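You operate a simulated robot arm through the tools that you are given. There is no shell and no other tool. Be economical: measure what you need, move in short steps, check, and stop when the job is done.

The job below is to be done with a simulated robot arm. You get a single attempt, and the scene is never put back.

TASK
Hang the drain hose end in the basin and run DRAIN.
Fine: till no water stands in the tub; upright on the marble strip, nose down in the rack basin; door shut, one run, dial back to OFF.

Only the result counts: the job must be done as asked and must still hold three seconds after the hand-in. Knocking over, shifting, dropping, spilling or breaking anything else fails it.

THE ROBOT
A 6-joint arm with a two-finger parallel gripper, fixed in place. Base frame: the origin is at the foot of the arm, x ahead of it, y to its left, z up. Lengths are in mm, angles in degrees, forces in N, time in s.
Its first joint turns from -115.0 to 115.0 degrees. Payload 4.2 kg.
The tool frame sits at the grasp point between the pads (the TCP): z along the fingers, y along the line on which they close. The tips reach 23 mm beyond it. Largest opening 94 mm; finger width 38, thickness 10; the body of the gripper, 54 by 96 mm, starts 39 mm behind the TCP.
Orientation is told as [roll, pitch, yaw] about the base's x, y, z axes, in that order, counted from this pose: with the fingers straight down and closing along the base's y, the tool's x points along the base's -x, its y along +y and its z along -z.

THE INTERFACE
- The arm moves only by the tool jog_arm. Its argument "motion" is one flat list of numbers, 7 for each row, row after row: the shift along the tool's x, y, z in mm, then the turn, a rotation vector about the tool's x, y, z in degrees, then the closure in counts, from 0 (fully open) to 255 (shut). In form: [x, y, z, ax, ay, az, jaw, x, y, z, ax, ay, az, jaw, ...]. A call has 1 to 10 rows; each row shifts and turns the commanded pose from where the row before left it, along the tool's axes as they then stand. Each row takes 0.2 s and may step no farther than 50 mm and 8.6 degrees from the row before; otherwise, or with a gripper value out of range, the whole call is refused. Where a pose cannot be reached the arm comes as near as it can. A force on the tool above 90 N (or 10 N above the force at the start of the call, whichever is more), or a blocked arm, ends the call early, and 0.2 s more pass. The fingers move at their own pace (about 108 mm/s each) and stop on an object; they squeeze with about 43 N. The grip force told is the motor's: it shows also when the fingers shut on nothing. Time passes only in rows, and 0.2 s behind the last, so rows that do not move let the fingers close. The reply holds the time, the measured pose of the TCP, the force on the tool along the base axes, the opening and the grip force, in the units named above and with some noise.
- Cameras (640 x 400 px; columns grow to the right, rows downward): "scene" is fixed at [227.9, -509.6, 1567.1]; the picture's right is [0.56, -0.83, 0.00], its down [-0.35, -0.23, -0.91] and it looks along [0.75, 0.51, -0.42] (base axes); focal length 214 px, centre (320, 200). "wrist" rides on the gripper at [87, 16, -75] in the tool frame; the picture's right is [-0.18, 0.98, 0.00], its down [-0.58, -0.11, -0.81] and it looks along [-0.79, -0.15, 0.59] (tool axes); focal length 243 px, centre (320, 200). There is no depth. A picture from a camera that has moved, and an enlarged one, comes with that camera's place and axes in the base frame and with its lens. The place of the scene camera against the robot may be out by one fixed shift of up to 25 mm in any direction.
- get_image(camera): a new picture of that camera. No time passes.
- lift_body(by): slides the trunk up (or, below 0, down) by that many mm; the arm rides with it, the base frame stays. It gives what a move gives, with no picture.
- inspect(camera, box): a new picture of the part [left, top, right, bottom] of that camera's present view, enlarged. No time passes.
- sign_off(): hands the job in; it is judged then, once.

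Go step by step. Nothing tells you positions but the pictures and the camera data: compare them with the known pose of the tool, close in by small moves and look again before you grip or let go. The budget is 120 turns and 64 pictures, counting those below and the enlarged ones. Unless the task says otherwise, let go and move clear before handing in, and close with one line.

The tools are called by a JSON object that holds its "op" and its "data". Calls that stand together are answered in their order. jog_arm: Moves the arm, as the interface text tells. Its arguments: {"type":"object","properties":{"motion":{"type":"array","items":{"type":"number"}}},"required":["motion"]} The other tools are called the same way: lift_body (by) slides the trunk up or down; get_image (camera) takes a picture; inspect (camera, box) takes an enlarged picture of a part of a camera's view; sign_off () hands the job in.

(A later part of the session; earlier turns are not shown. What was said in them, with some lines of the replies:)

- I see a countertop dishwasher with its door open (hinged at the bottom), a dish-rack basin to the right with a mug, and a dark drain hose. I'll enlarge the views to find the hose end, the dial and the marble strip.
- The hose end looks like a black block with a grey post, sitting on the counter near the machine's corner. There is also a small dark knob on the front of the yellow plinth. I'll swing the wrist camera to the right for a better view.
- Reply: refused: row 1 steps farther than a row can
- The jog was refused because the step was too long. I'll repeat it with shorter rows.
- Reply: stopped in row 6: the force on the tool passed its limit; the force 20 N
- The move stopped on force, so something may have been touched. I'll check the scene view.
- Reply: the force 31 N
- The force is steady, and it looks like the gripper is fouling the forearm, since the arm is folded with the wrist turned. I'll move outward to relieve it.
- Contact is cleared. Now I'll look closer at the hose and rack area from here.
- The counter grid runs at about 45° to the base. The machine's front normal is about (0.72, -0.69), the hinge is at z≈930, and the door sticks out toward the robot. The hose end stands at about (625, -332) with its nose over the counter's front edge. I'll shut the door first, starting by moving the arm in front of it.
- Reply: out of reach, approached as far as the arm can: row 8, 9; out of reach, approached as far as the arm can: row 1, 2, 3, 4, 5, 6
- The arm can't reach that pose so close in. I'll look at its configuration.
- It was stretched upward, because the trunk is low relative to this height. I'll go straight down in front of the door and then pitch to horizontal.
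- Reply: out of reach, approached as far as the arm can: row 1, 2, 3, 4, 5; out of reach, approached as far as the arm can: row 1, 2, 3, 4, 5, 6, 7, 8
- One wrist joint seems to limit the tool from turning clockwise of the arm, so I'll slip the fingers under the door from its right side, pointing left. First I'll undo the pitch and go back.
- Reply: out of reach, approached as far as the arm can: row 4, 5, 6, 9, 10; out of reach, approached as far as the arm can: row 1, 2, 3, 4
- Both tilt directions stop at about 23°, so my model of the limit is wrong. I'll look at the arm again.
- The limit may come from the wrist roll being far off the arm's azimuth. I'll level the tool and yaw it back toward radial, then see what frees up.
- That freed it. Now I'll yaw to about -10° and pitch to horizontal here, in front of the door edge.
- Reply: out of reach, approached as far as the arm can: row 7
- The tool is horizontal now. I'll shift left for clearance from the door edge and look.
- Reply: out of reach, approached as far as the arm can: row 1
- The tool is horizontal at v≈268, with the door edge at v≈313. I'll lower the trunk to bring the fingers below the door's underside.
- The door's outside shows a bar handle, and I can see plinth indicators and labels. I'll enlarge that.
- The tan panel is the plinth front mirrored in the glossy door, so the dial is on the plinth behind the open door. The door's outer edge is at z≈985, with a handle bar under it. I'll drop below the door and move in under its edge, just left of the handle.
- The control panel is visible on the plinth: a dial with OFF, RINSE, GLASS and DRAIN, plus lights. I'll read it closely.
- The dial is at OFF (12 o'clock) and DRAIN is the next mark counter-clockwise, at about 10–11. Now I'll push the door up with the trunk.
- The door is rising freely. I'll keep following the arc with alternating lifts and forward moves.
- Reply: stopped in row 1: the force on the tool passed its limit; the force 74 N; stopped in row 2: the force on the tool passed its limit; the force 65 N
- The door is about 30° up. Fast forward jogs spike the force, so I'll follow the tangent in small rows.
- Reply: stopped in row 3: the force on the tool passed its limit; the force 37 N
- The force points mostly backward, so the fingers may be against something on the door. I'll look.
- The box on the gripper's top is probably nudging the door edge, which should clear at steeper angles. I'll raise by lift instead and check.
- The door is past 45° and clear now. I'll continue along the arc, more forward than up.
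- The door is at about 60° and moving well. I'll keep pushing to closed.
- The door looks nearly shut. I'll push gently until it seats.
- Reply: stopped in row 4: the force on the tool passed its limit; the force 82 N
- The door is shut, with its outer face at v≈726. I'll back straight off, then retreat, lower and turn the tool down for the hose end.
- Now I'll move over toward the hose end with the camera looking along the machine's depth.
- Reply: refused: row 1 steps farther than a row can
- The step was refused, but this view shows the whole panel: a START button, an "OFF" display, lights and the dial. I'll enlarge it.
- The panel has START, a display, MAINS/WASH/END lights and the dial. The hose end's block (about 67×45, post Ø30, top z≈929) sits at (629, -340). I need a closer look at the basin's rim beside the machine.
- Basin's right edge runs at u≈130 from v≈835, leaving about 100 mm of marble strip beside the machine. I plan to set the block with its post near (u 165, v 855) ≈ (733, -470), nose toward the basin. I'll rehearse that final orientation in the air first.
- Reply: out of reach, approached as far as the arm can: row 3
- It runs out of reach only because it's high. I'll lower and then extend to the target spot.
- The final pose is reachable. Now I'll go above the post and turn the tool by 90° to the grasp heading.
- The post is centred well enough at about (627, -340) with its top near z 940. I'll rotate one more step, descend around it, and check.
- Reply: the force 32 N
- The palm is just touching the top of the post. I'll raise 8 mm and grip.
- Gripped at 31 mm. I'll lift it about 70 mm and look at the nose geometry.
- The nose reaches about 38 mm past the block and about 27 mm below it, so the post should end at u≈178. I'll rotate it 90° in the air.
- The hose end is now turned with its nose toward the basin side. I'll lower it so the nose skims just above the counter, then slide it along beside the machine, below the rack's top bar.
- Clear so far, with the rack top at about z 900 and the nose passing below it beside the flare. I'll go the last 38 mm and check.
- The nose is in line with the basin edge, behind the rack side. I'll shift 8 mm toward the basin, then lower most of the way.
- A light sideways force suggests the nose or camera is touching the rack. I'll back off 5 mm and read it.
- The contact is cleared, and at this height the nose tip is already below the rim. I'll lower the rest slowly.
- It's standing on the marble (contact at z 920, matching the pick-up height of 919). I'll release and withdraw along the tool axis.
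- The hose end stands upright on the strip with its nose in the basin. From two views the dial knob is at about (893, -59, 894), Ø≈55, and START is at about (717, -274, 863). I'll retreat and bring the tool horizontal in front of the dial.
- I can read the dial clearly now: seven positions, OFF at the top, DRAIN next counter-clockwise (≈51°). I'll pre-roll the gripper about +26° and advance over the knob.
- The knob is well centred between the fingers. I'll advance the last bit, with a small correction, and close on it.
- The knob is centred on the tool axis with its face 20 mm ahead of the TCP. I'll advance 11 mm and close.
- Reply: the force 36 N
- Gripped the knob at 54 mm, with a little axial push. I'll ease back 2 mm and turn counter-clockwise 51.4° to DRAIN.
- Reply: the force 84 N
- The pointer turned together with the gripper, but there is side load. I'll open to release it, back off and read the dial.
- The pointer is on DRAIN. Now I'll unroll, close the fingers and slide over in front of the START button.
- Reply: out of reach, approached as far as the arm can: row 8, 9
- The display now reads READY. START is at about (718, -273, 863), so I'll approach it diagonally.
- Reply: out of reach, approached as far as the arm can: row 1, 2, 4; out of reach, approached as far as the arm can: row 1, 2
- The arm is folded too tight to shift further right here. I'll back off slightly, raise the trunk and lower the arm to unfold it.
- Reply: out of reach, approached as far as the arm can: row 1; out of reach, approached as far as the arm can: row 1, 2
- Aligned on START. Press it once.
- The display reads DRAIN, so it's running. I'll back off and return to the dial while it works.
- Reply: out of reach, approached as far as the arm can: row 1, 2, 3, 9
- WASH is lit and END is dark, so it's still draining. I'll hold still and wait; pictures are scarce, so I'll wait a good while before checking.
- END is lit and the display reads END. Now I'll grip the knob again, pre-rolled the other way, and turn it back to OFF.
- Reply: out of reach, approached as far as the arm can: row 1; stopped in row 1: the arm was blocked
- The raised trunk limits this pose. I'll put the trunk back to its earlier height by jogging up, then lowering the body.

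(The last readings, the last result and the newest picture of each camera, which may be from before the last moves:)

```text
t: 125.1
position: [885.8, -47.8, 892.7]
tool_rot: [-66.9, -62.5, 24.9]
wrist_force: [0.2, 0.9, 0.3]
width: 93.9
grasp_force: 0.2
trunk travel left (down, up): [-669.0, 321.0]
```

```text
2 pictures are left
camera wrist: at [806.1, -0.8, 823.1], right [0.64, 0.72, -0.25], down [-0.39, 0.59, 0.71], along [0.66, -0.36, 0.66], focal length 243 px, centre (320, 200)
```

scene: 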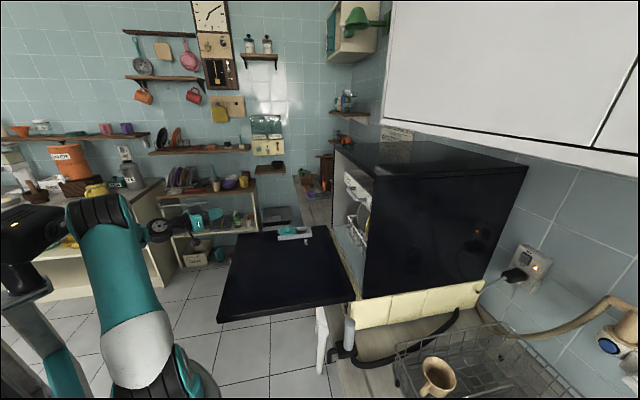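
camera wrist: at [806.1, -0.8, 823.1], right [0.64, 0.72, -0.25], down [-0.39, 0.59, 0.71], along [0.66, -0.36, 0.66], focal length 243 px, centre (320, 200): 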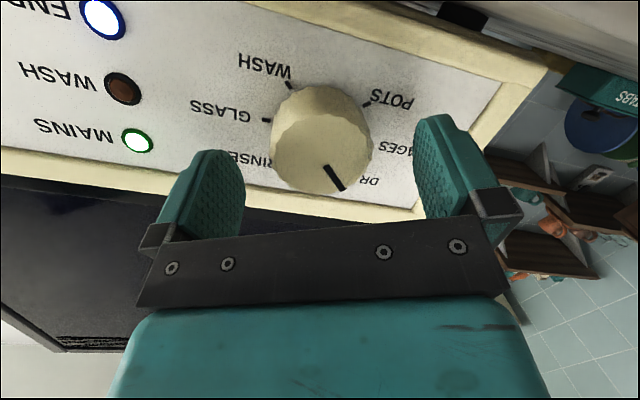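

Well centred. I'll advance and grip.

{"op": "jog_arm", "data": {"motion": [-1, 1, 8, 0, 0, 0, 0, 0, 0, 8, 0, 0, 0, 0, 0, 0, 0, 0, 0, 0, 255, 0, 0, 0, 0, 0, 0, 255, 0, 0, 0, 0, 0, 0, 255]}}

```text
t: 126.3
position: [896.6, -58.8, 891.6]
tool_rot: [-67.0, -62.6, 24.8]
wrist_force: [-11.6, -5.4, 2.7]
width: 54.0
grasp_force: 45.3
trunk travel left (down, up): [-669.0, 321.0]
```

Gripped. I'll turn clockwise 51.4° to OFF, then release and back off.

{"op": "jog_arm", "data": {"motion": [0, 0, 0, 0, 0, 8.57, 255, 0, 0, 0, 0, 0, 8.57, 255, 0, 0, 0, 0, 0, 8.57, 255, 0, 0, 0, 0, 0, 8.57, 255, 0, 0, 0, 0, 0, 8.57, 255, 0, 0, 0, 0, 0, 8.57, 255, 0, 0, 0, 0, 0, 0, 255]}}

```text
t: 127.9
position: [896.0, -56.4, 890.2]
tool_rot: [67.4, -62.1, -114.1]
wrist_force: [-0.8, -4.7, 6.5]
width: 53.5
grasp_force: 44.6
trunk travel left (down, up): [-669.0, 321.0]
```

{"op": "jog_arm", "data": {"motion": [0, 0, 0, 0, 0, 0, 0, 0, 0, 0, 0, 0, 0, 0, 0, 0, 0, 0, 0, 0, 0, 0, 0, -20, 0, 0, 0, 0, 0, 0, -25, 0, 0, 0, 0, 0, 0, -25, 0, 0, 0, 0, 0, 0, 0, 0, 0, -8.5, 0, 0, 0, 0, 0, 0, -8.5, 0, 0, 0, 0, 0, 0, -8.5, 0]}}

{"op": "get_image", "data": {"camera": "wrist"}}

```text
t: 129.9
position: [845.6, -8.1, 901.5]
tool_rot: [1.3, -79.7, -45.8]
wrist_force: [0.3, -0.4, 0.9]
width: 94.1
grasp_force: 0.0
trunk travel left (down, up): [-669.0, 321.0]
```

```text
1 pictures are left
camera wrist: at [794.7, 66.0, 830.8], right [0.71, 0.68, 0.19], down [-0.57, 0.4, 0.72], along [0.41, -0.62, 0.67], focal length 243 px, centre (320, 200)
```

wrist: 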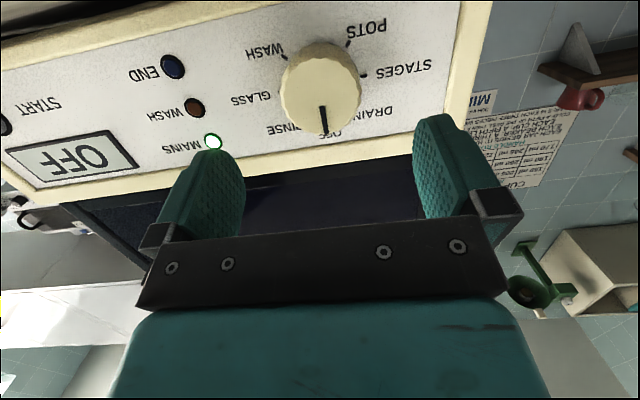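

The display reads OFF and the dial points to OFF. I'll move a bit clear and use the last picture to check the hose and door.

{"op": "jog_arm", "data": {"motion": [0, 0, -25, 0, 0, 0, 0, 0, 10, -15, 0, 0, 0, 0]}}

{"op": "inspect", "data": {"camera": "scene", "box": [300, 130, 540, 400]}}

```text
t: 130.5
position: [826.7, 24.6, 908.7]
tool_rot: [2.0, -79.5, -46.4]
wrist_force: [0.3, 0.2, -0.8]
width: 93.7
grasp_force: 0.1
trunk travel left (down, up): [-669.0, 321.0]
```

```text
1.48 times, centred on (420, 265) of scene
camera zoom: at [227.9, -509.6, 1567.1], right [0.56, -0.83, 0.0], down [-0.35, -0.23, -0.91], along [0.75, 0.51, -0.42], focal length 318 px, centre (172, 104)
```

zoom: 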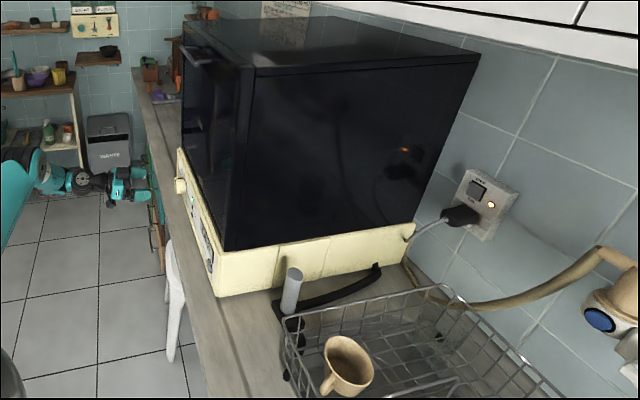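

The hose end stands upright on the marble strip with its nose in the basin. The door is shut, the DRAIN run reached END, and the dial is back at OFF, so I'm handing in.

{"op": "sign_off", "data": {}}

```text
The job is handed in.
```

I hung the hose end in the basin and ran DRAIN once. It went through to END, the dial is back at OFF, the door is shut and the arm is clear. I judged the tub empty from the END light and didn't look inside; while I was placing the hose end, I lightly touched the rack with it (about 8 N) and saw no shift.
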